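You operate a simulated robot arm through the tools that you are given. There is no shell and no other tool.

The job below is to be done with a simulated robot arm. You get a single attempt, and the scene is never put back.

TASK
Tape the export carton by hand with the blue strip.
Fine: draw the grey slide out, press the strip down with the black roller, put that back, slide in again. Where these are worked on the way, their far stop is far enough and under half their travel is too little: grey slide.

Only the result counts: the job must be done as asked and must still hold three seconds after the hand-in. Knocking over, shifting, dropping, spilling or breaking anything else fails it.

THE ROBOT
A 7-joint arm with a fingered hand, fixed in place. Base frame: the origin is at the foot of the arm, x ahead of it, y to its left, z up; the work surface is at about z = 800. Units: mm, rad, N and s.
With the tool pointing down near the work surface it reaches from about 320 to 720 mm from the base axis. Its first joint turns from -2.897 to 2.897 rad. Payload 4 kg.
The TCP is the grasp point between the finger pads, 26 mm short of the fingertips. In the tool frame z runs along the fingers and y along their closing line. The gripper opens to 148 mm. The gripper's body begins 73 mm behind the TCP. The gripper is a hand of 3 fingers: y runs from the thumb to the fingers, the wrist lies at [0, 0, -239] in the tool frame.
Orientation is that of the tool frame in the base frame, as a unit quaternion [x, y, z, w]. With the fingers straight down and closing along the base's y, the tool's x points along the base's -x, its y along +y and its z along -z.

THE INTERFACE
- The arm moves only by the tool send_rows. Its argument "deltas" is a list of rows, each a list of 6 numbers: the shift along the tool's x, y, z in mm, then the turn, a rotation vector about the tool's x, y, z in rad. In form: [[tx, ty, tz, wx, wy, wz], ...]. A call has 1 to 20 rows; each row shifts and turns the commanded pose from where the row before left it, along the tool's axes as they then stand. Each row takes 0.2 s and may step no farther than 50 mm and 0.15 rad from the row before; otherwise, the whole call is refused. Where a pose cannot be reached the arm comes as near as it can. A force on the tool above 40 N (or 10 N above the force at the start of the call, whichever is more), or a blocked arm, ends the call early, and 0.2 s more pass. In this call time passes only in rows, and 0.2 s behind the last. The reply holds the time, the measured pose of the TCP, the force on the tool along the base axes, the opening and the grip force, in the units named above and with some noise, with the torque about the TCP (base axes, N m) and any sound that the robot's microphone picked up.
- Cameras (640 x 400 px; columns grow to the right, rows downward): "scene" is fixed at [402.3, -649.2, 1530.1]; the picture's right is [1.00, 0.01, 0.00], its down [0.00, -0.41, -0.91] and it looks along [-0.01, 0.91, -0.41] (base axes); focal length 317 px, centre (320, 200). "wrist" rides on the gripper at [68, -39, -90] in the tool frame; the picture's right is [0.50, 0.87, 0.00], its down [-0.66, 0.38, -0.65] and it looks along [-0.57, 0.33, 0.76] (tool axes); focal length 222 px, centre (320, 200). There is no depth. A picture from a camera that has moved, and an enlarged one, comes with that camera's place and axes in the base frame and with its lens.
- snapshot(camera): a new picture of that camera. It takes no simulated time.
- lift_body(by): slides the trunk up (or, below 0, down) by that many mm; the arm rides with it, the base frame stays. It gives what a move gives, with no picture.
- finger_targets(finger1, finger2, thumb_bend): sets how far each is bent, from 0 (flat) to 1 (curled in); at 0.3 the hand is open as for a grip, at 0.7 the pads meet at the TCP. One left out holds its place. A second passes; each finger stops where it meets its share of the squeeze, and holds until it gets a number again. It is the only way to open and close the hand. It gives what a move gives, with no picture; readings hold the bend of each and the force on the fingers (four entries, about 0 where the hand has none), thumb and palm.
- close_up(camera, box): a new picture of the part [left, top, right, bottom] of that camera's present view, enlarged. It takes no simulated time.
- sign_off(): hands the job in; it is judged then, once.

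Nothing tells you positions but the pictures and the camera data. Unless the task says otherwise, let go and move clear before handing in.

The tools are called as name(argument=value, ...) on one line, values as JSON. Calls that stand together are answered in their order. send_rows: Moves the arm, as the interface text tells. Its arguments: {"type":"object","properties":{"deltas":{"type":"array","items":{"type":"array","items":{"type":"number"}}}},"required":["deltas"]} The other tools are called the same way: lift_body (by) slides the trunk up or down; finger_targets (finger1, finger2, thumb_bend) moves the fingers one by one; snapshot (camera) takes a picture; close_up (camera, box) takes an enlarged picture of a part of a camera's view; sign_off () hands the job in.

At the start:

```text
t: 0.0
ee_pos: [113.5, 468.8, 1159.8]
tcp_rot: [0.001, 1.0, 0.0, 0.0]
ft_force: [-0.1, -0.8, 1.0]
ft_torque: [0.0, -0.02, 0.01]
width: 147.8
gripper_force: 0.1
shape: jaw
bend: [0.3, 0.3, 0.3]
finger forces: [0.1, 0.1, 0.0, 0.1, 0.0, 0.0]
trunk travel left (down, up): [-525.0, 65.0]
```

scene: 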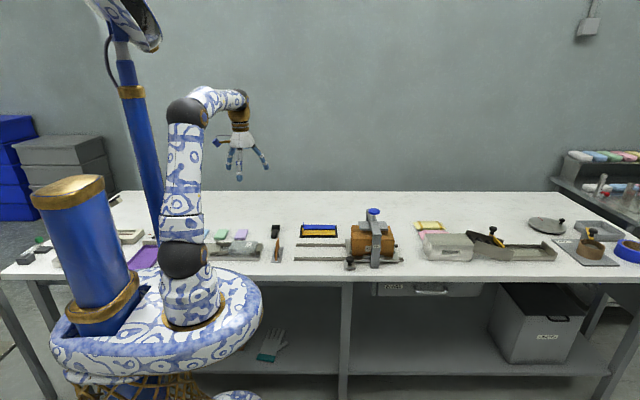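
wrist: 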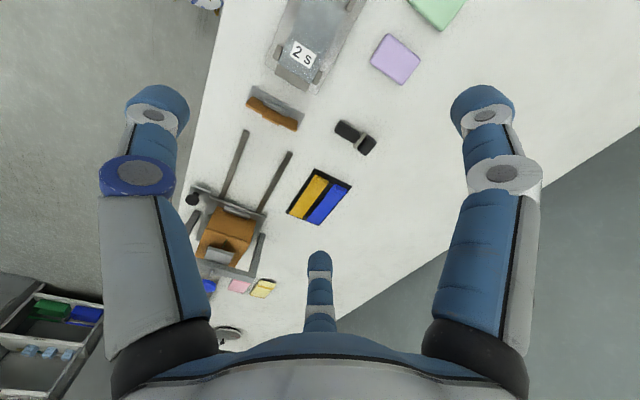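

I see a bench with several items; there is a carton in a frame with a blue-topped thing, a tray with blue and yellow strips, a black roller-like item, and others. I'll look closer before planning anything.

close_up(camera="scene", box=[200, 190, 420, 300])

close_up(camera="scene", box=[400, 190, 640, 310])

close_up(camera="wrist", box=[180, 60, 420, 340])

close_up(camera="scene", box=[0, 190, 220, 300])

```text
2.91 times, centred on (310, 245) of scene
camera zoom: at [402.3, -649.2, 1530.1], right [1.0, 0.01, 0.0], down [0.0, -0.41, -0.91], along [-0.01, 0.91, -0.41], focal length 923 px, centre (349, 69)
```

zoom: 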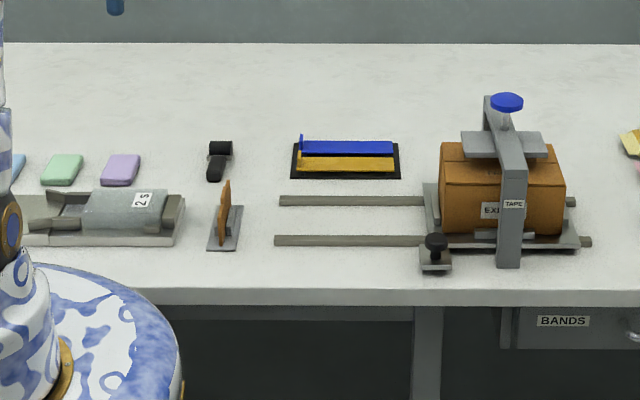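

```text
2.67 times, centred on (520, 250) of scene
camera zoom: at [402.3, -649.2, 1530.1], right [1.0, 0.01, 0.0], down [0.0, -0.41, -0.91], along [-0.01, 0.91, -0.41], focal length 846 px, centre (-213, 67)
```

zoom: 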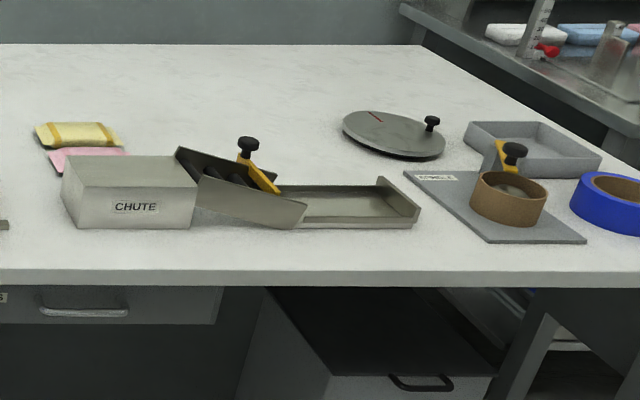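

```text
1.43 times, centred on (300, 200) of wrist
camera zoom: at [45.4, 429.8, 1250.1], right [-0.5, 0.87, 0.0], down [0.66, 0.38, 0.65], along [0.57, 0.33, -0.76], focal length 317 px, centre (349, 200)
```

zoom: 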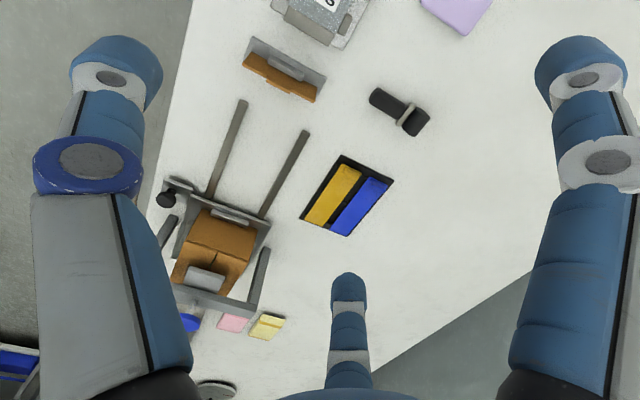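

```text
2.91 times, centred on (110, 245) of scene
camera zoom: at [402.3, -649.2, 1530.1], right [1.0, 0.01, 0.0], down [0.0, -0.41, -0.91], along [-0.01, 0.91, -0.41], focal length 923 px, centre (931, 69)
```

zoom: 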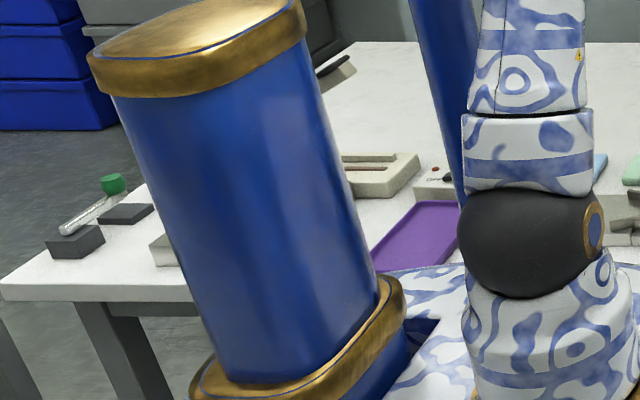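

The carton sits on a grey slide under the TAPE gantry at about (593, 447). The slide's rails run left, with a black knob at about (500, 345). The blue strip lies in a tray at about (382, 645) and the black roller at about (180, 620). I'll go high to the carton side for a better look.

send_rows(deltas=[[-41, -19, 0, 0, 0, 0], [-41, -19, 0, 0, 0, 0], [-41, -19, 0, 0, 0, 0], [-41, -19, 0, 0, 0, 0], [-41, -19, 0, 0, 0, 0], [-41, -19, 0, 0, 0, 0], [-39, -19, 0, 0, 0, 0]])

snapshot(camera="wrist")

snapshot(camera="scene")

```text
t: 1.6
ee_pos: [395.1, 335.9, 1159.8]
tcp_rot: [0.0, 1.0, 0.001, -0.001]
ft_force: [0.8, -0.3, -0.2]
ft_torque: [0.02, 0.03, 0.0]
width: 147.7
gripper_force: 0.1
shape: jaw
bend: [0.3, 0.3, 0.3]
finger forces: [0.0, 0.0, 0.0, 0.1, 0.0, 0.0]
trunk travel left (down, up): [-525.0, 65.0]
```

```text
taken
camera wrist: at [328.4, 296.5, 1250.0], right [-0.5, 0.87, 0.0], down [0.66, 0.38, 0.65], along [0.57, 0.33, -0.76], focal length 222 px, centre (320, 200)
```

wrist: 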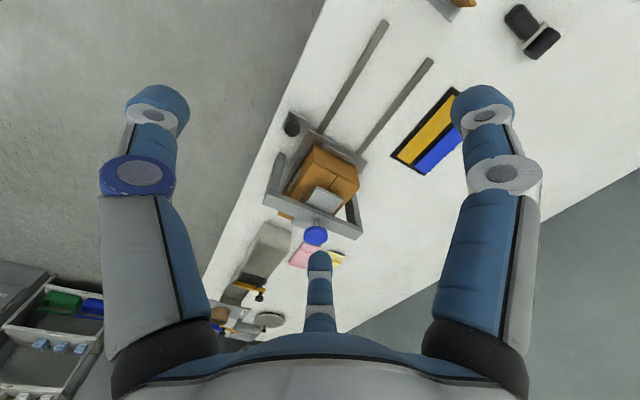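

```text
taken
```

scene: 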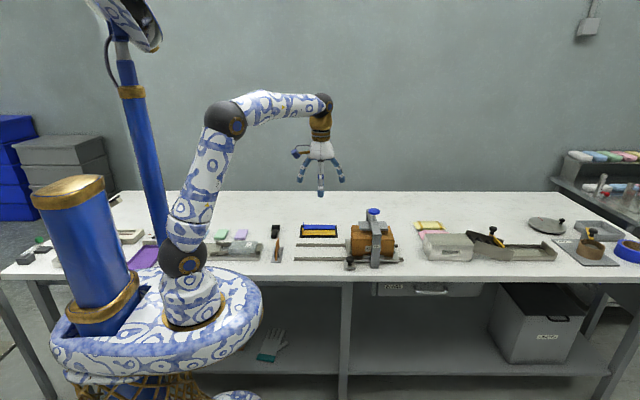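

close_up(camera="wrist", box=[240, 70, 400, 270])

close_up(camera="scene", box=[330, 200, 420, 275])

close_up(camera="scene", box=[255, 205, 355, 275])

```text
2.00 times, centred on (320, 170) of wrist
camera zoom: at [328.4, 296.5, 1250.0], right [-0.5, 0.87, 0.0], down [0.66, 0.38, 0.65], along [0.57, 0.33, -0.76], focal length 444 px, centre (320, 260)
```

zoom: 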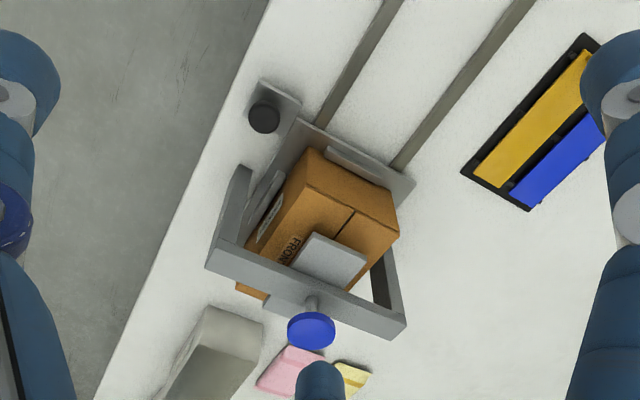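

```text
5.33 times, centred on (375, 238) of scene
camera zoom: at [402.3, -649.2, 1530.1], right [1.0, 0.01, 0.0], down [0.0, -0.41, -0.91], along [-0.01, 0.91, -0.41], focal length 1693 px, centre (27, 0)
```

zoom: 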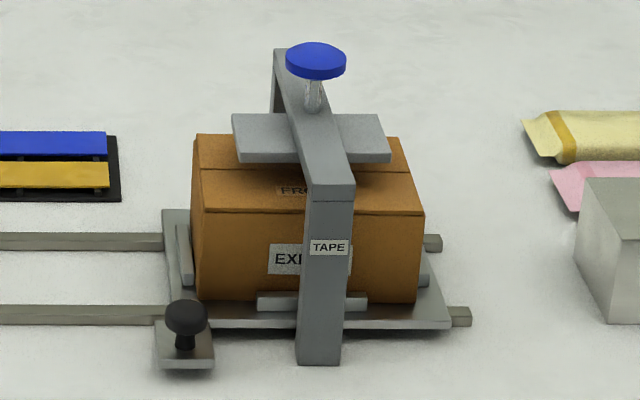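

```text
5.71 times, centred on (305, 240) of scene
camera zoom: at [402.3, -649.2, 1530.1], right [1.0, 0.01, 0.0], down [0.0, -0.41, -0.91], along [-0.01, 0.91, -0.41], focal length 1814 px, centre (406, -29)
```

zoom: 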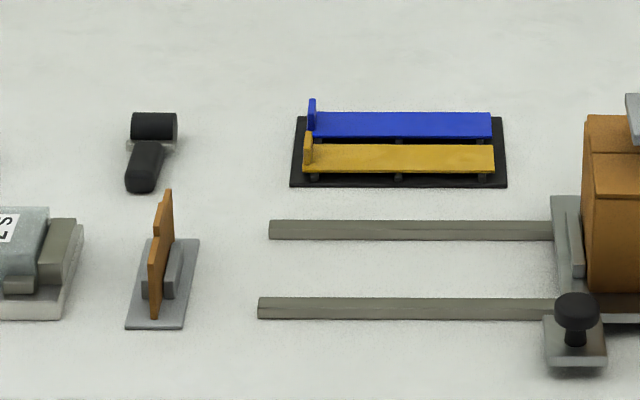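

The carton's top seam runs along x, and the strip lies along x with its upright tab at the left end. The slide's black knob is at its front-left corner. Before going near anything, I'll half-close the hand in free air to see how the fingers move.

finger_targets(finger1=0.5, finger2=0.5, thumb_bend=0.5)

snapshot(camera="wrist")

close_up(camera="scene", box=[270, 80, 370, 210])

```text
t: 2.6
ee_pos: [395.7, 335.8, 1160.5]
tcp_rot: [0.0, 1.0, 0.001, 0.0]
ft_force: [0.0, -0.1, 0.0]
ft_torque: [0.01, 0.01, 0.02]
width: 62.9
gripper_force: 0.0
shape: fingers
bend: [0.5, 0.5, 0.5]
finger forces: [0.1, 0.1, 0.0, 0.0, 0.0, 0.0]
trunk travel left (down, up): [-525.0, 65.0]
```

```text
taken
camera wrist: at [327.5, 296.9, 1250.1], right [-0.5, 0.87, 0.0], down [0.66, 0.38, 0.65], along [0.57, 0.33, -0.76], focal length 222 px, centre (320, 200)
```

wrist: 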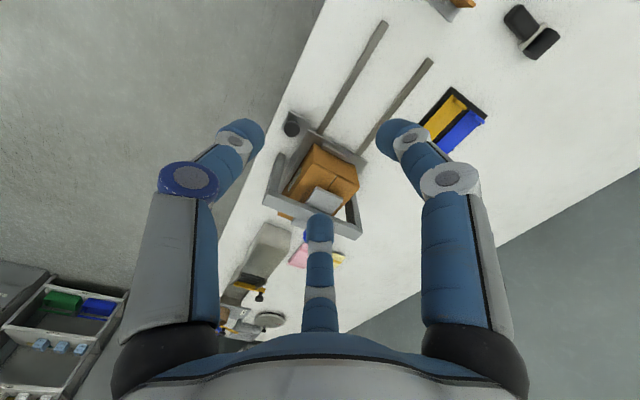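

```text
3.08 times, centred on (320, 145) of scene
camera zoom: at [402.3, -649.2, 1530.1], right [1.0, 0.01, 0.0], down [0.0, -0.41, -0.91], along [-0.01, 0.91, -0.41], focal length 977 px, centre (320, 369)
```

zoom: 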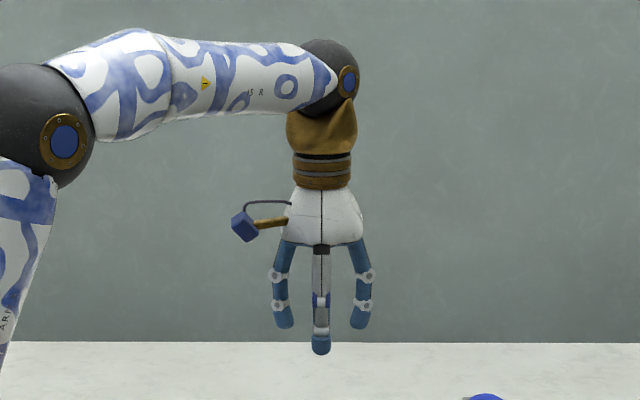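

The three fingers close radially toward the TCP, so I can grip the knob with one finger pointing to +x and the others on the open side. I'll move over the knob, turn the hand by 30° and drop to a viewing height.

send_rows(deltas=[[-36, 7, 0, 0, 0, 0], [-36, 7, 0, 0, 0, 0], [-34, 6, 0, 0, 0, 0], [0, 0, 0, 0, 0, 0.1309], [0, 0, 0, 0, 0, 0.1309], [0, 0, 0, 0, 0, 0.1309], [0, 0, 0, 0, 0, 0.1309], [0, 0, 42, 0, 0, 0], [0, 0, 42, 0, 0, 0], [0, 0, 42, 0, 0, 0], [0, 0, 42, 0, 0, 0], [0, 0, 42, 0, 0, 0]])

snapshot(camera="wrist")

snapshot(camera="scene")

```text
t: 5.2
ee_pos: [502.9, 356.4, 951.4]
tcp_rot: [0.26, 0.966, 0.0, 0.0]
ft_force: [0.0, 0.3, -0.2]
ft_torque: [-0.01, 0.02, -0.01]
width: 62.5
gripper_force: 0.0
shape: fingers
bend: [0.5, 0.5, 0.5]
finger forces: [0.0, 0.0, 0.1, 0.0, 0.1, 0.0]
trunk travel left (down, up): [-525.0, 65.0]
```

```text
taken
camera wrist: at [425.7, 355.3, 1041.7], right [0.0, 1.0, 0.0], down [0.76, 0.0, 0.65], along [0.65, 0.0, -0.76], focal length 222 px, centre (320, 200)
```

wrist: 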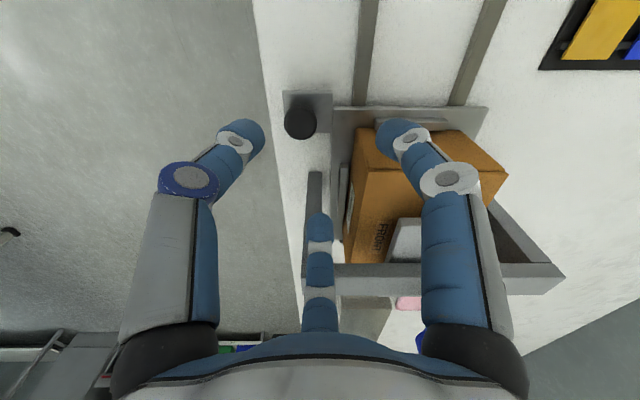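

```text
taken
```

scene: 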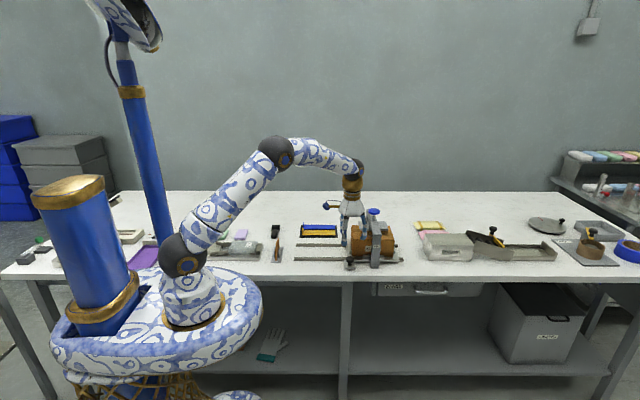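

The knob shows up at about (505, 338) with its centre near z = 838. The carton's left face is at x ≈ 518, its front at y ≈ 390, and the gantry leg starts at x ≈ 585. I'll line up over the knob and drop just above it to check.

send_rows(deltas=[[-10.7, -14.6, 0, 0, 0, 0], [0, 0, 30, 0, 0, 0], [0, 0, 30, 0, 0, 0]])

snapshot(camera="wrist")

close_up(camera="scene", box=[320, 180, 420, 280])

```text
t: 6.0
ee_pos: [505.5, 335.7, 888.5]
tcp_rot: [0.26, 0.966, 0.0, 0.0]
ft_force: [0.3, 0.5, -0.1]
ft_torque: [0.05, -0.01, 0.0]
width: 62.2
gripper_force: 0.0
shape: fingers
bend: [0.5, 0.5, 0.5]
finger forces: [0.0, 0.0, 0.0, 0.0, 0.1, 0.1]
trunk travel left (down, up): [-525.0, 65.0]
```

```text
taken
camera wrist: at [427.5, 336.8, 978.9], right [0.0, 1.0, 0.0], down [0.76, 0.0, 0.65], along [0.65, 0.0, -0.76], focal length 222 px, centre (320, 200)
```

wrist: 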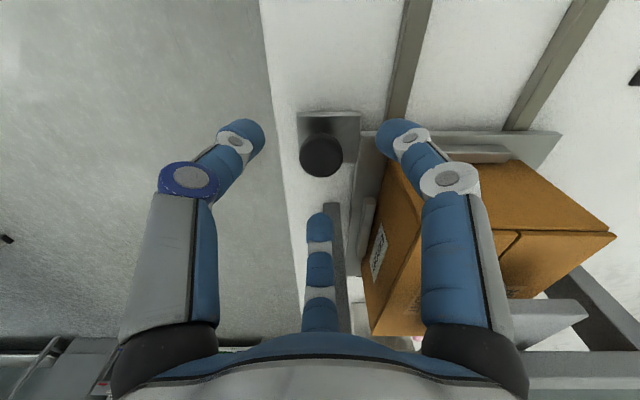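

```text
4.00 times, centred on (370, 230) of scene
camera zoom: at [402.3, -649.2, 1530.1], right [1.0, 0.01, 0.0], down [0.0, -0.41, -0.91], along [-0.01, 0.91, -0.41], focal length 1270 px, centre (120, 80)
```

zoom: 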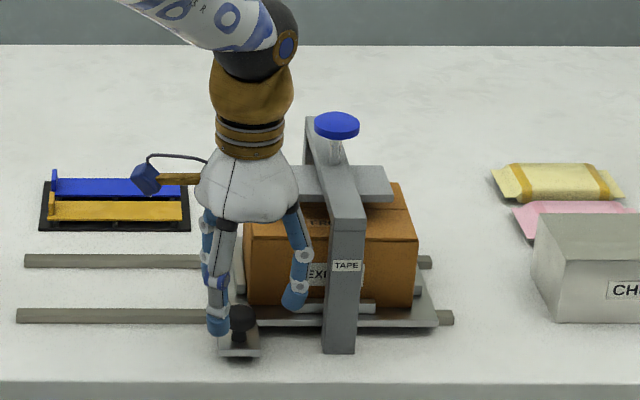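

The knob sits centred between the fingers at about (505, 337.5, 840). I'll lower the hand around it and close.

send_rows(deltas=[[1, 1.7, 15, 0, 0, 0], [0, 0, 15, 0, 0, 0], [0, 0, 15, 0, 0, 0]])

close_up(camera="scene", box=[320, 180, 420, 280])

snapshot(camera="wrist")

```text
t: 6.8
ee_pos: [504.3, 342.1, 844.7]
tcp_rot: [0.258, 0.966, -0.001, 0.0]
ft_force: [0.1, -0.6, -0.7]
ft_torque: [0.03, 0.03, 0.01]
width: 62.6
gripper_force: 0.0
shape: fingers
bend: [0.5, 0.5, 0.5]
finger forces: [0.0, 0.0, 0.1, 0.0, 0.0, 0.0]
trunk travel left (down, up): [-525.0, 65.0]
```

```text
4.00 times, centred on (370, 230) of scene
camera zoom: at [402.3, -649.2, 1530.1], right [1.0, 0.01, 0.0], down [0.0, -0.41, -0.91], along [-0.01, 0.91, -0.41], focal length 1270 px, centre (120, 80)
```

zoom: 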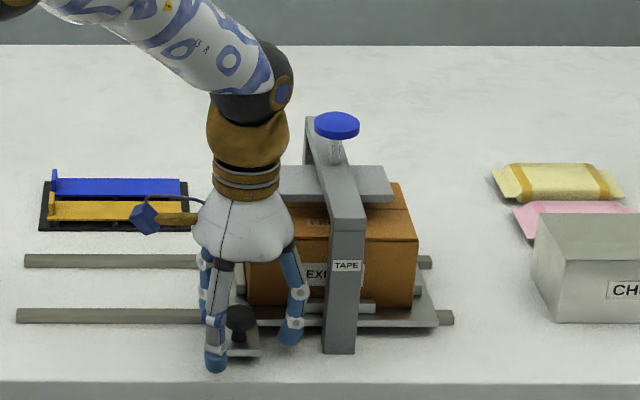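

```text
taken
camera wrist: at [426.7, 341.6, 935.3], right [0.0, 1.0, 0.0], down [0.76, 0.0, 0.65], along [0.65, 0.0, -0.76], focal length 222 px, centre (320, 200)
```

wrist: 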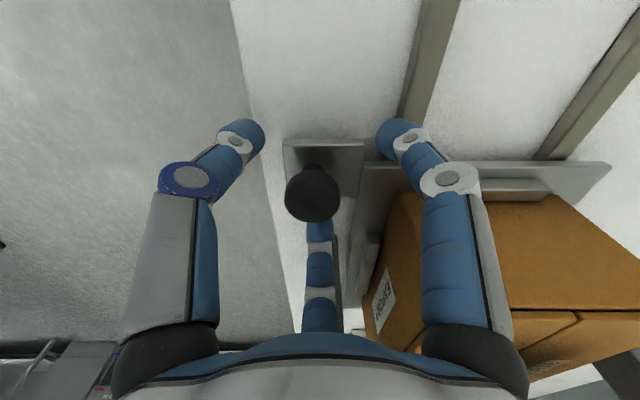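

send_rows(deltas=[[-1.8, -3, 2, 0, 0, 0]])

finger_targets(finger1=0.7, finger2=0.7, thumb_bend=0.7)

snapshot(camera="wrist")

close_up(camera="scene", box=[320, 180, 420, 280])

```text
t: 7.2
ee_pos: [503.6, 338.7, 843.7]
tcp_rot: [0.259, 0.966, 0.0, 0.0]
ft_force: [0.1, -0.8, 0.0]
ft_torque: [0.03, 0.02, -0.05]
width: 62.5
gripper_force: 0.0
shape: fingers
bend: [0.5, 0.5, 0.5]
finger forces: [0.0, 0.0, 0.0, 0.0, 0.0, 0.1]
trunk travel left (down, up): [-525.0, 65.0]
```

```text
t: 8.2
ee_pos: [504.4, 337.3, 843.7]
tcp_rot: [0.259, 0.966, 0.0, 0.0]
ft_force: [-2.8, -0.6, -2.7]
ft_torque: [0.0, 0.07, -0.01]
width: 43.2
gripper_force: 16.4
shape: fingers
bend: [0.53, 0.6, 0.62]
finger forces: [12.0, 8.3, 0.0, 0.0, 12.5, 0.0]
trunk travel left (down, up): [-525.0, 65.0]
```

```text
taken
camera wrist: at [427.0, 337.5, 933.5], right [0.0, 1.0, 0.0], down [0.76, 0.0, 0.65], along [0.65, 0.0, -0.76], focal length 222 px, centre (320, 200)
```

wrist: 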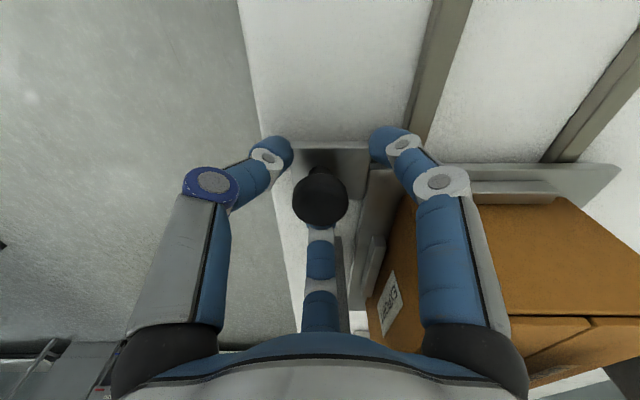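

```text
4.00 times, centred on (370, 230) of scene
camera zoom: at [402.3, -649.2, 1530.1], right [1.0, 0.01, 0.0], down [0.0, -0.41, -0.91], along [-0.01, 0.91, -0.41], focal length 1270 px, centre (120, 80)
```

zoom: 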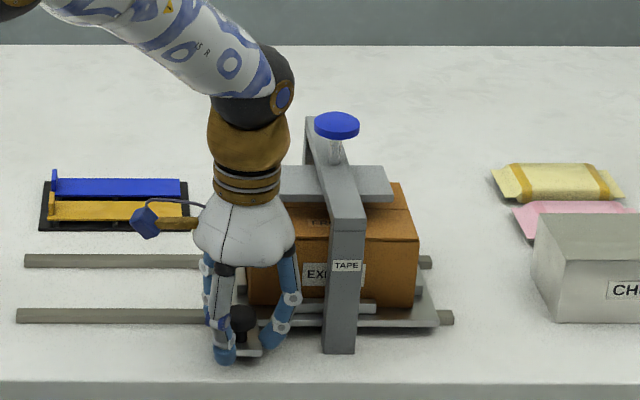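

The knob is gripped (one finger bears on the slide's own corner, which is harmless). I'll pull straight along -x.

send_rows(deltas=[[8.66, -5, 0, 0, 0, 0], [17.32, -10, 0, 0, 0, 0], [17.32, -10, 0, 0, 0, 0]])

snapshot(camera="wrist")

close_up(camera="scene", box=[280, 180, 420, 280])

```text
t: 9.0
ee_pos: [454.9, 336.6, 842.7]
tcp_rot: [0.259, 0.966, 0.0, 0.0]
ft_force: [-0.6, -1.3, 3.8]
ft_torque: [0.04, 0.01, 0.04]
width: 43.2
gripper_force: 17.0
shape: fingers
bend: [0.53, 0.6, 0.62]
finger forces: [12.1, 8.9, 0.0, 0.1, 13.5, 0.0]
trunk travel left (down, up): [-525.0, 65.0]
```

```text
taken
camera wrist: at [377.6, 337.2, 932.9], right [0.0, 1.0, 0.0], down [0.76, 0.0, 0.65], along [0.65, 0.0, -0.76], focal length 222 px, centre (320, 200)
```

wrist: 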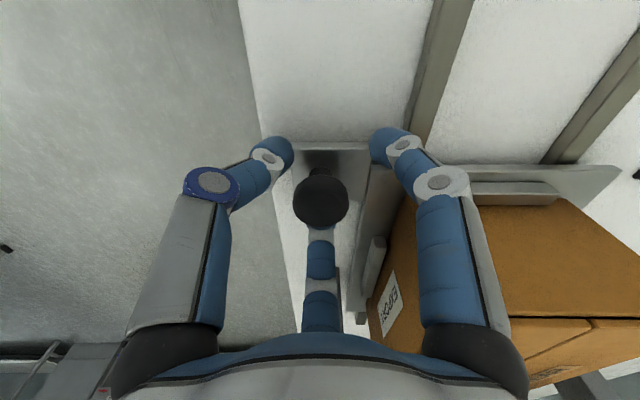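

```text
4.00 times, centred on (350, 230) of scene
camera zoom: at [402.3, -649.2, 1530.1], right [1.0, 0.01, 0.0], down [0.0, -0.41, -0.91], along [-0.01, 0.91, -0.41], focal length 1270 px, centre (200, 80)
```

zoom: 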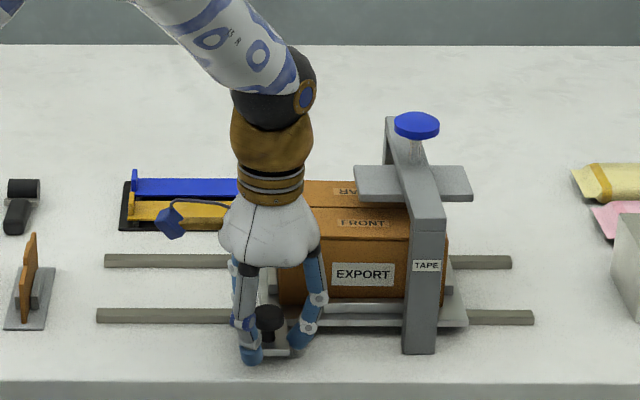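

The slide follows smoothly with the carton. I'll keep pulling toward the far stop.

send_rows(deltas=[[21.65, -12.5, 0, 0, 0, 0], [21.65, -12.5, 0, 0, 0, 0], [21.65, -12.5, 0, 0, 0, 0], [21.65, -12.5, 0, 0, 0, 0]])

close_up(camera="scene", box=[240, 180, 420, 290])

```text
t: 10.0
ee_pos: [354.2, 336.9, 841.5]
tcp_rot: [0.259, 0.966, 0.001, 0.0]
ft_force: [0.5, -2.0, 12.0]
ft_torque: [0.05, 0.1, 0.07]
width: 42.6
gripper_force: 18.2
shape: fingers
bend: [0.53, 0.6, 0.62]
finger forces: [12.0, 9.2, 0.1, 0.1, 14.5, 0.0]
trunk travel left (down, up): [-525.0, 65.0]
```

```text
3.56 times, centred on (330, 235) of scene
camera zoom: at [402.3, -649.2, 1530.1], right [1.0, 0.01, 0.0], down [0.0, -0.41, -0.91], along [-0.01, 0.91, -0.41], focal length 1128 px, centre (284, 76)
```

zoom: 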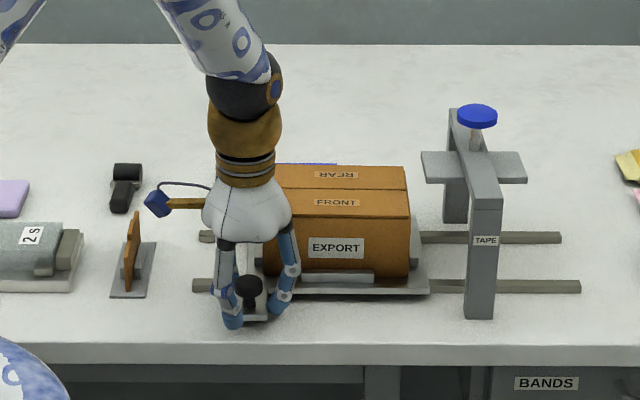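

send_rows(deltas=[[8.66, -5, -1, 0, 0, 0], [8.66, -5, -1, 0, 0, 0], [8.66, -5, 0, 0, 0, 0]])

close_up(camera="scene", box=[240, 180, 420, 290])

```text
t: 10.8
ee_pos: [327.0, 336.2, 843.5]
tcp_rot: [0.259, 0.966, 0.0, 0.0]
ft_force: [1.0, 3.6, -6.5]
ft_torque: [0.1, -0.03, -0.02]
width: 43.1
gripper_force: 16.3
shape: fingers
bend: [0.53, 0.6, 0.62]
finger forces: [12.7, 8.9, 0.1, 0.1, 10.8, 0.0]
trunk travel left (down, up): [-525.0, 65.0]
```

```text
3.56 times, centred on (330, 235) of scene
camera zoom: at [402.3, -649.2, 1530.1], right [1.0, 0.01, 0.0], down [0.0, -0.41, -0.91], along [-0.01, 0.91, -0.41], focal length 1128 px, centre (284, 76)
```

zoom: 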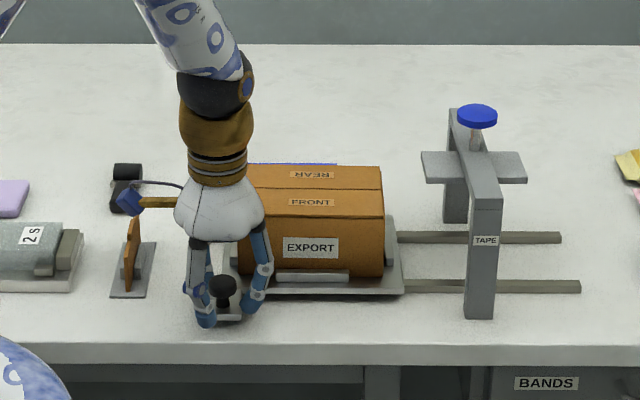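

send_rows(deltas=[[4.33, -2.5, 0, 0, 0, 0], [4.33, -2.5, 0, 0, 0, 0], [4.33, -2.5, 0, 0, 0, 0], [4.33, -2.5, 0, 0, 0, 0]])

close_up(camera="scene", box=[240, 180, 420, 290])

```text
t: 11.8
ee_pos: [304.9, 336.4, 843.9]
tcp_rot: [0.259, 0.966, -0.001, -0.001]
ft_force: [1.2, 0.5, -13.4]
ft_torque: [-0.07, -0.08, 0.02]
width: 43.0
gripper_force: 15.9
shape: fingers
bend: [0.53, 0.6, 0.62]
finger forces: [11.3, 7.9, 0.1, 0.0, 11.5, 0.0]
trunk travel left (down, up): [-525.0, 65.0]
```

```text
3.56 times, centred on (330, 235) of scene
camera zoom: at [402.3, -649.2, 1530.1], right [1.0, 0.01, 0.0], down [0.0, -0.41, -0.91], along [-0.01, 0.91, -0.41], focal length 1128 px, centre (284, 76)
```

zoom: 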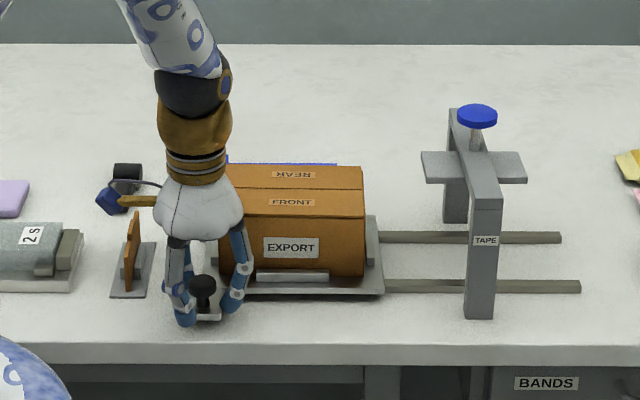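

send_rows(deltas=[[4.33, -2.5, 1, 0, 0, 0], [4.33, -2.5, 0, 0, 0, 0], [4.33, -2.5, 0, 0, 0, 0]])

close_up(camera="scene", box=[240, 180, 420, 290])

snapshot(camera="wrist")

```text
t: 12.6
ee_pos: [289.4, 337.4, 845.7]
tcp_rot: [0.259, 0.966, 0.001, 0.0]
ft_force: [10.5, -2.4, 4.9]
ft_torque: [-0.12, -0.34, -0.01]
width: 11.8
gripper_force: 12.4
shape: fingers
bend: [0.65, 0.53, 0.67]
finger forces: [1.0, 17.3, 0.1, 0.1, 5.4, 0.0]
trunk travel left (down, up): [-525.0, 65.0]
```

```text
3.56 times, centred on (330, 235) of scene
camera zoom: at [402.3, -649.2, 1530.1], right [1.0, 0.01, 0.0], down [0.0, -0.41, -0.91], along [-0.01, 0.91, -0.41], focal length 1128 px, centre (284, 76)
```

zoom: 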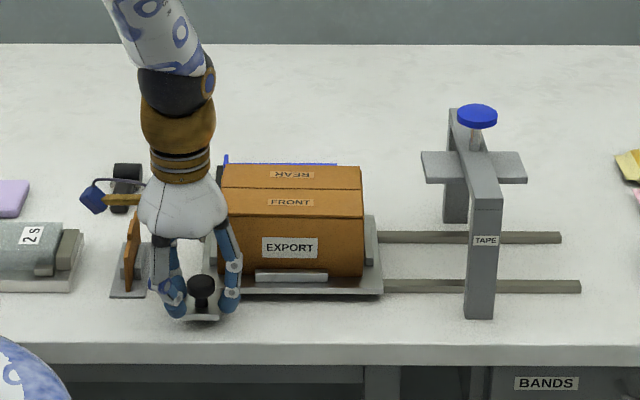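

```text
taken
camera wrist: at [211.4, 337.3, 936.0], right [0.0, 1.0, 0.0], down [0.76, 0.0, 0.65], along [0.65, 0.0, -0.76], focal length 222 px, centre (320, 200)
```

wrist: 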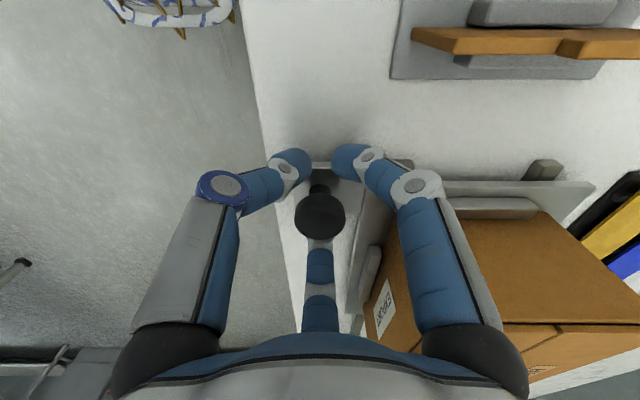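

The slide has reached its far stop: the arm met about 10 N and the carton no longer moved. I'll release the knob and rise straight up.

finger_targets(finger1=0.48, finger2=0.45, thumb_bend=0.48)

send_rows(deltas=[[-4.3, 2.5, -5, 0, 0, 0], [0, 0, -20, 0, 0, 0], [0, 0, -40, 0, 0, 0], [0, 0, -40, 0, 0, 0], [0, 0, -40, 0, 0, 0], [0, 0, -40, 0, 0, 0]])

snapshot(camera="wrist")

close_up(camera="scene", box=[240, 180, 420, 290])

```text
t: 13.6
ee_pos: [289.8, 335.3, 844.4]
tcp_rot: [0.258, 0.966, 0.0, 0.0]
ft_force: [-0.6, -0.3, -0.2]
ft_torque: [-0.01, -0.04, -0.02]
width: 68.3
gripper_force: 0.1
shape: fingers
bend: [0.48, 0.45, 0.48]
finger forces: [0.1, 0.1, 0.0, 0.0, 0.0, 0.0]
trunk travel left (down, up): [-525.0, 65.0]
```

```text
t: 15.0
ee_pos: [294.8, 335.9, 1031.1]
tcp_rot: [0.259, 0.966, 0.0, -0.001]
ft_force: [0.6, -0.7, -1.0]
ft_torque: [0.02, -0.02, -0.01]
width: 68.3
gripper_force: 0.1
shape: fingers
bend: [0.48, 0.45, 0.48]
finger forces: [0.0, 0.0, 0.1, 0.0, 0.1, 0.1]
trunk travel left (down, up): [-525.0, 65.0]
```

```text
taken
camera wrist: at [217.4, 335.6, 1120.9], right [0.0, 1.0, 0.0], down [0.76, 0.0, 0.65], along [0.65, 0.0, -0.76], focal length 222 px, centre (320, 200)
```

wrist: 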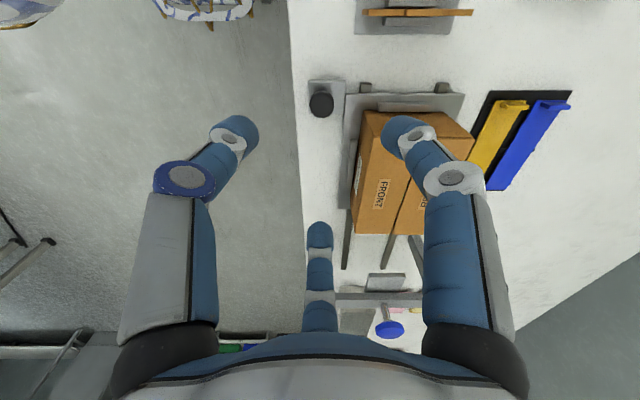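

```text
3.56 times, centred on (330, 235) of scene
camera zoom: at [402.3, -649.2, 1530.1], right [1.0, 0.01, 0.0], down [0.0, -0.41, -0.91], along [-0.01, 0.91, -0.41], focal length 1128 px, centre (284, 76)
```

zoom: 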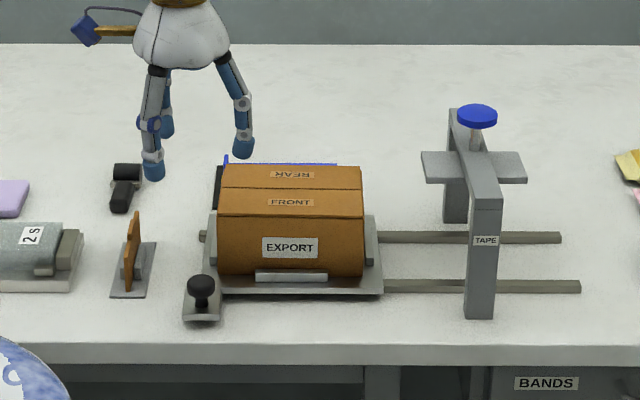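

The slide is fully out (knob now at x ≈ 304). Next I'll look closely at the strip tray and its tab.

send_rows(deltas=[[20.5, 37.2, 0, 0, 0, 0], [20.5, 37.2, 0, 0, 0, 0], [20.5, 37.2, 0, 0, 0, 0], [20.5, 37.2, 0, 0, 0, 0], [20.5, 37.2, 0, 0, 0, 0], [20.5, 37.2, 0, 0, 0, 0], [0, 0, 33, 0, 0, 0], [0, 0, 33, 0, 0, 0], [0, 0, 33, 0, 0, 0]])

snapshot(camera="wrist")

close_up(camera="wrist", box=[240, 40, 480, 240])

close_up(camera="scene", box=[290, 200, 380, 260])

```text
t: 17.0
ee_pos: [303.0, 590.9, 930.7]
tcp_rot: [0.259, 0.966, 0.0, 0.0]
ft_force: [-0.5, 0.1, 0.1]
ft_torque: [0.0, -0.01, 0.03]
width: 68.6
gripper_force: 0.0
shape: fingers
bend: [0.48, 0.45, 0.48]
finger forces: [0.1, 0.0, 0.0, 0.0, 0.0, 0.0]
trunk travel left (down, up): [-525.0, 65.0]
```

```text
taken
camera wrist: at [225.4, 590.9, 1019.9], right [0.0, 1.0, 0.0], down [0.76, 0.0, 0.65], along [0.65, 0.0, -0.76], focal length 222 px, centre (320, 200)
```

wrist: 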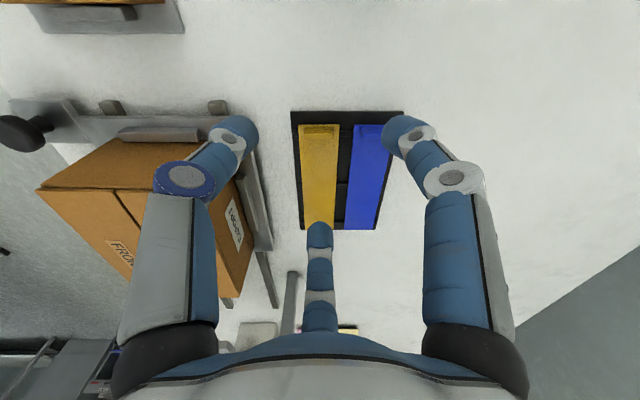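

```text
2.00 times, centred on (360, 140) of wrist
camera zoom: at [225.4, 590.9, 1019.9], right [0.0, 1.0, 0.0], down [0.76, 0.0, 0.65], along [0.65, 0.0, -0.76], focal length 444 px, centre (240, 320)
```

zoom: 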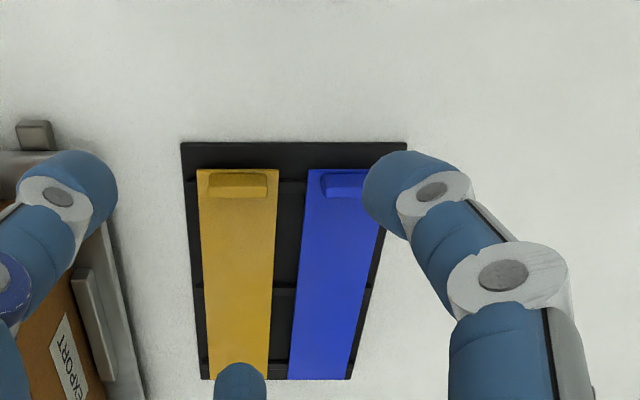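

```text
6.67 times, centred on (335, 230) of scene
camera zoom: at [402.3, -649.2, 1530.1], right [1.0, 0.01, 0.0], down [0.0, -0.41, -0.91], along [-0.01, 0.91, -0.41], focal length 2116 px, centre (220, 0)
```

zoom: 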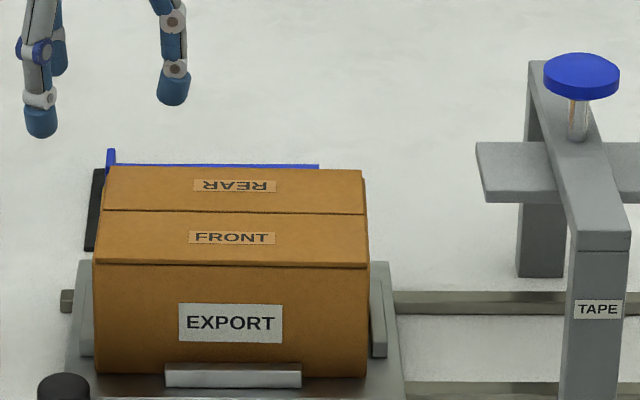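

The tab on the blue strip is a small upright fin at about (311, 645), roughly 30 mm wide and 18 mm tall. I'll close the hand in free air to see exactly how the fingertips meet.

finger_targets(finger1=0.68, finger2=0.68, thumb_bend=0.68)

snapshot(camera="wrist")

close_up(camera="scene", box=[265, 140, 345, 220])

close_up(camera="wrist", box=[260, 80, 420, 240])

```text
t: 18.0
ee_pos: [303.0, 591.2, 930.6]
tcp_rot: [0.259, 0.966, 0.0, 0.0]
ft_force: [-1.0, 0.4, 1.0]
ft_torque: [-0.06, -0.02, 0.01]
width: 5.2
gripper_force: 0.1
shape: fingers
bend: [0.68, 0.68, 0.68]
finger forces: [0.0, 0.0, 0.0, 0.1, 0.0, 0.1]
trunk travel left (down, up): [-525.0, 65.0]
```

```text
taken
camera wrist: at [225.5, 590.7, 1020.4], right [0.0, 1.0, 0.0], down [0.76, 0.0, 0.65], along [0.65, 0.0, -0.76], focal length 222 px, centre (320, 200)
```

wrist: 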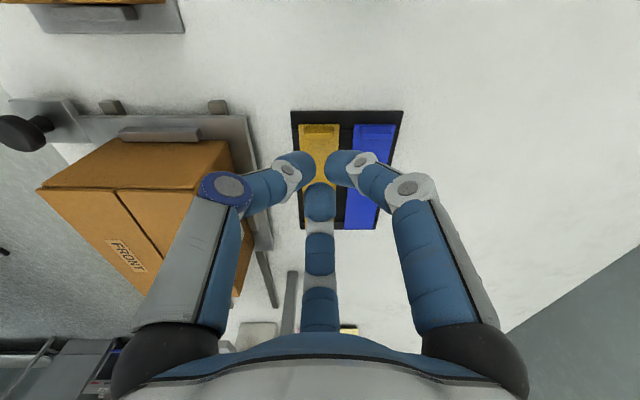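

```text
5.00 times, centred on (305, 180) of scene
camera zoom: at [402.3, -649.2, 1530.1], right [1.0, 0.01, 0.0], down [0.0, -0.41, -0.91], along [-0.01, 0.91, -0.41], focal length 1587 px, centre (395, 300)
```

zoom: 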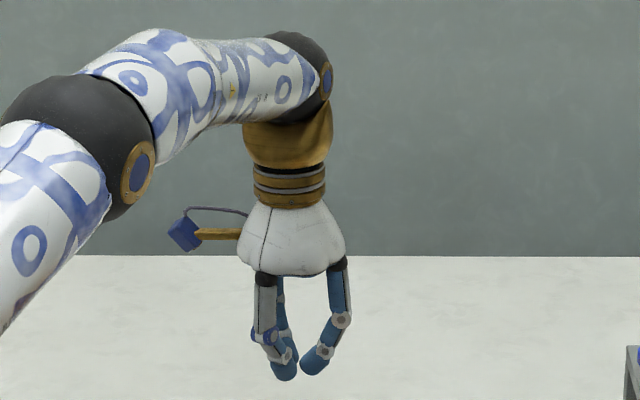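

```text
2.50 times, centred on (340, 160) of wrist
camera zoom: at [225.5, 590.7, 1020.4], right [0.0, 1.0, 0.0], down [0.76, 0.0, 0.65], along [0.65, 0.0, -0.76], focal length 555 px, centre (270, 300)
```

zoom: 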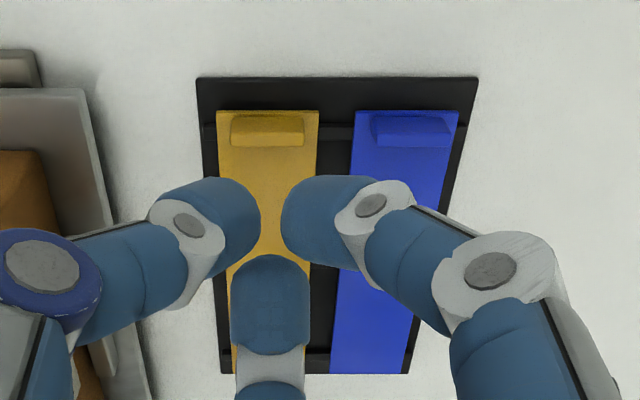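

When fully closed, the fingertips meet about 26 mm beyond the TCP, so I'll grip the tab with the tips. I'll open a little, centre over the tab and come down to inspect.

finger_targets(finger1=0.54, finger2=0.54, thumb_bend=0.54)

send_rows(deltas=[[10, 25.4, 0, 0, 0, 0], [10.1, 25.4, 0, 0, 0, 0], [0, 0, 20, 0, 0, 0], [0, 0, 20, 0, 0, 0]])

snapshot(camera="wrist")

close_up(camera="wrist", box=[240, 100, 400, 220])

close_up(camera="scene", box=[270, 170, 350, 240])

```text
t: 19.0
ee_pos: [303.2, 590.8, 930.1]
tcp_rot: [0.259, 0.966, -0.001, 0.0]
ft_force: [-1.5, 0.2, -0.3]
ft_torque: [0.0, 0.03, 0.01]
width: 48.4
gripper_force: 0.1
shape: fingers
bend: [0.54, 0.54, 0.54]
finger forces: [0.0, 0.0, 0.0, 0.1, 0.0, 0.0]
trunk travel left (down, up): [-525.0, 65.0]
```

```text
t: 20.0
ee_pos: [301.9, 610.9, 887.8]
tcp_rot: [0.259, 0.966, 0.0, 0.0]
ft_force: [0.4, -1.1, 0.2]
ft_torque: [0.0, -0.02, -0.02]
width: 48.4
gripper_force: 0.0
shape: fingers
bend: [0.54, 0.54, 0.54]
finger forces: [0.1, 0.1, 0.0, 0.0, 0.0, 0.0]
out of reach, approached as far as the arm can: row 1, 2
trunk travel left (down, up): [-525.0, 65.0]
```

```text
taken
camera wrist: at [225.1, 610.2, 977.7], right [0.0, 1.0, 0.0], down [0.76, 0.0, 0.65], along [0.65, 0.0, -0.76], focal length 222 px, centre (320, 200)
```

wrist: 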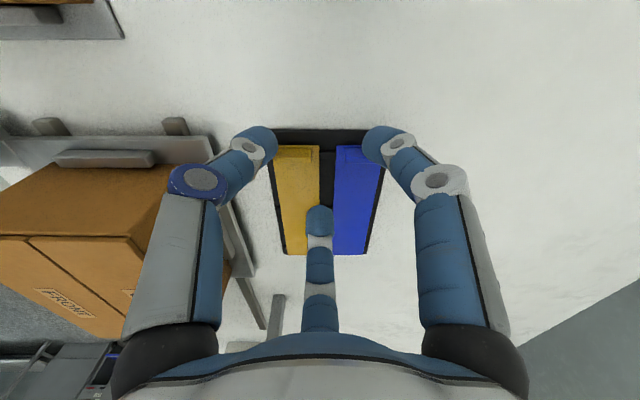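

```text
3.33 times, centred on (320, 160) of wrist
camera zoom: at [225.1, 610.2, 977.7], right [0.0, 1.0, 0.0], down [0.76, 0.0, 0.65], along [0.65, 0.0, -0.76], focal length 740 px, centre (320, 333)
```

zoom: 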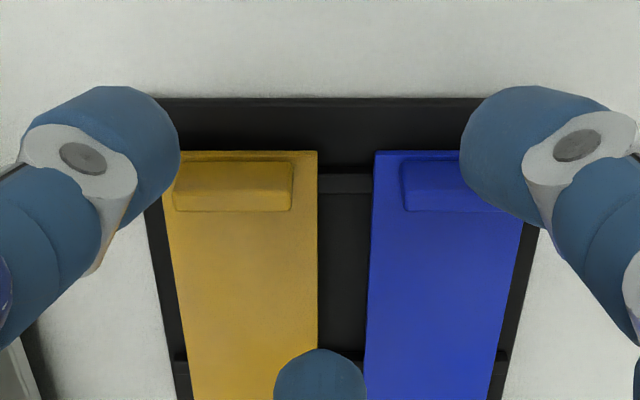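

```text
5.71 times, centred on (310, 205) of scene
camera zoom: at [402.3, -649.2, 1530.1], right [1.0, 0.01, 0.0], down [0.0, -0.41, -0.91], along [-0.01, 0.91, -0.41], focal length 1814 px, centre (377, 171)
```

zoom: 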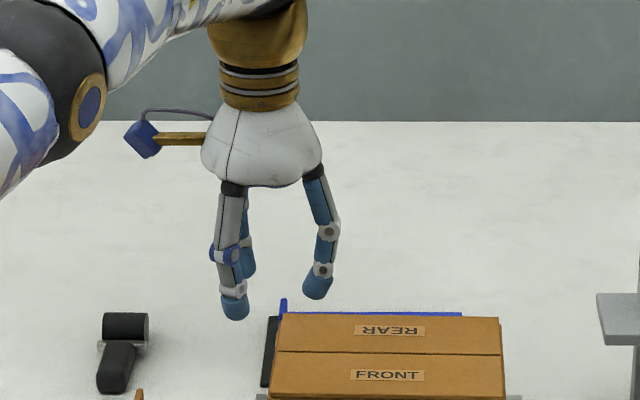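

The arm stopped short at that height (r ≈ 682). I'll try the remaining offset here at the lower height, where reach should be better.

send_rows(deltas=[[4.6, 17, 0, 0, 0, 0], [4.6, 17, 0, 0, 0, 0]])

```text
t: 20.6
ee_pos: [302.1, 615.4, 887.8]
tcp_rot: [0.259, 0.966, -0.001, 0.0]
ft_force: [0.0, 0.1, -0.1]
ft_torque: [-0.01, -0.01, -0.01]
width: 48.6
gripper_force: 0.0
shape: fingers
bend: [0.54, 0.54, 0.54]
finger forces: [0.0, 0.0, 0.0, 0.0, 0.1, 0.0]
out of reach, approached as far as the arm can: row 1, 2
trunk travel left (down, up): [-525.0, 65.0]
```

With a vertical tool the reach tops out at about r = 686, and the tab is at about 716. I'll back off a little and tilt the hand about base x by 0.21 rad so the tips point outward, which gives about 50 mm more reach.

send_rows(deltas=[[-17.5, -30.3, 0, 0, 0, 0], [0, 0, 0, -0.0909, 0.0525, 0], [0, 0, 0, -0.0909, 0.0525, 0]])

snapshot(camera="wrist")

```text
t: 21.4
ee_pos: [301.9, 579.7, 889.8]
tcp_rot: [0.258, 0.96, 0.102, -0.026]
ft_force: [-0.1, 0.9, -0.1]
ft_torque: [0.02, 0.02, 0.02]
width: 48.6
gripper_force: 0.0
shape: fingers
bend: [0.54, 0.54, 0.54]
finger forces: [0.0, 0.0, 0.0, 0.0, 0.0, 0.0]
trunk travel left (down, up): [-525.0, 65.0]
```

```text
taken
camera wrist: at [224.0, 560.0, 978.4], right [0.0, 0.98, 0.21], down [0.76, -0.14, 0.64], along [0.65, 0.16, -0.74], focal length 222 px, centre (320, 200)
```

wrist: 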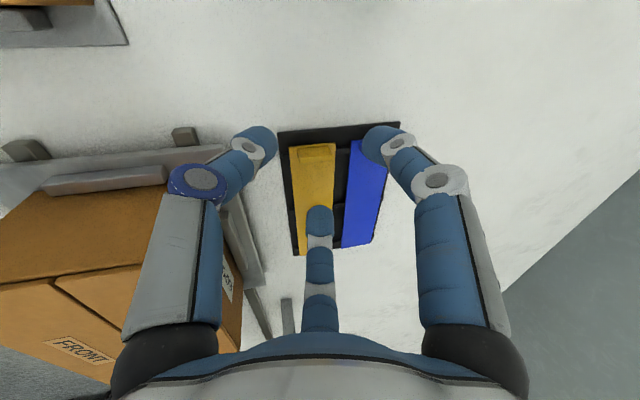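

send_rows(deltas=[[12, 29.8, 6.8, 0, 0, 0], [12, 29.8, 6.8, 0, 0, 0]])

snapshot(camera="wrist")

close_up(camera="wrist", box=[240, 100, 400, 220])

```text
t: 22.0
ee_pos: [312.1, 646.0, 888.3]
tcp_rot: [0.258, 0.96, 0.101, -0.027]
ft_force: [0.3, 0.4, 0.1]
ft_torque: [0.01, 0.04, 0.0]
width: 48.3
gripper_force: 0.0
shape: fingers
bend: [0.54, 0.54, 0.54]
finger forces: [0.0, 0.0, 0.0, 0.1, 0.0, 0.0]
trunk travel left (down, up): [-525.0, 65.0]
```

```text
taken
camera wrist: at [233.8, 626.8, 977.6], right [0.0, 0.98, 0.21], down [0.76, -0.14, 0.64], along [0.65, 0.16, -0.74], focal length 222 px, centre (320, 200)
```

wrist: 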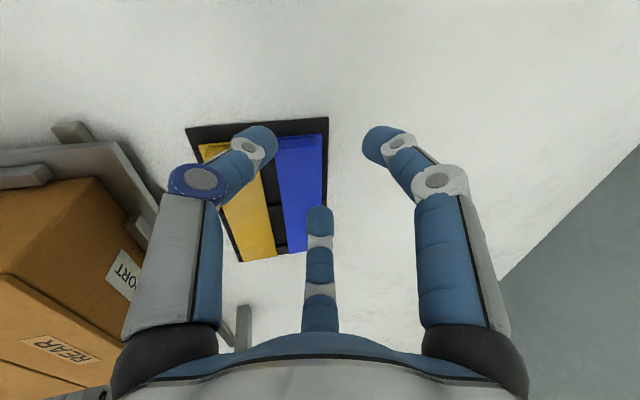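

```text
3.33 times, centred on (320, 160) of wrist
camera zoom: at [233.8, 626.8, 977.6], right [0.0, 0.98, 0.21], down [0.76, -0.14, 0.64], along [0.65, 0.16, -0.74], focal length 740 px, centre (320, 333)
```

zoom: 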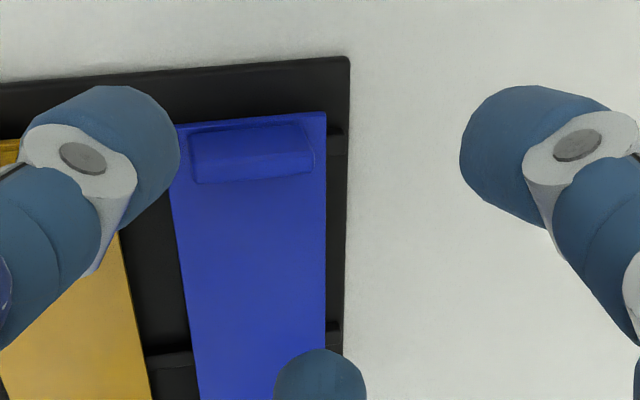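

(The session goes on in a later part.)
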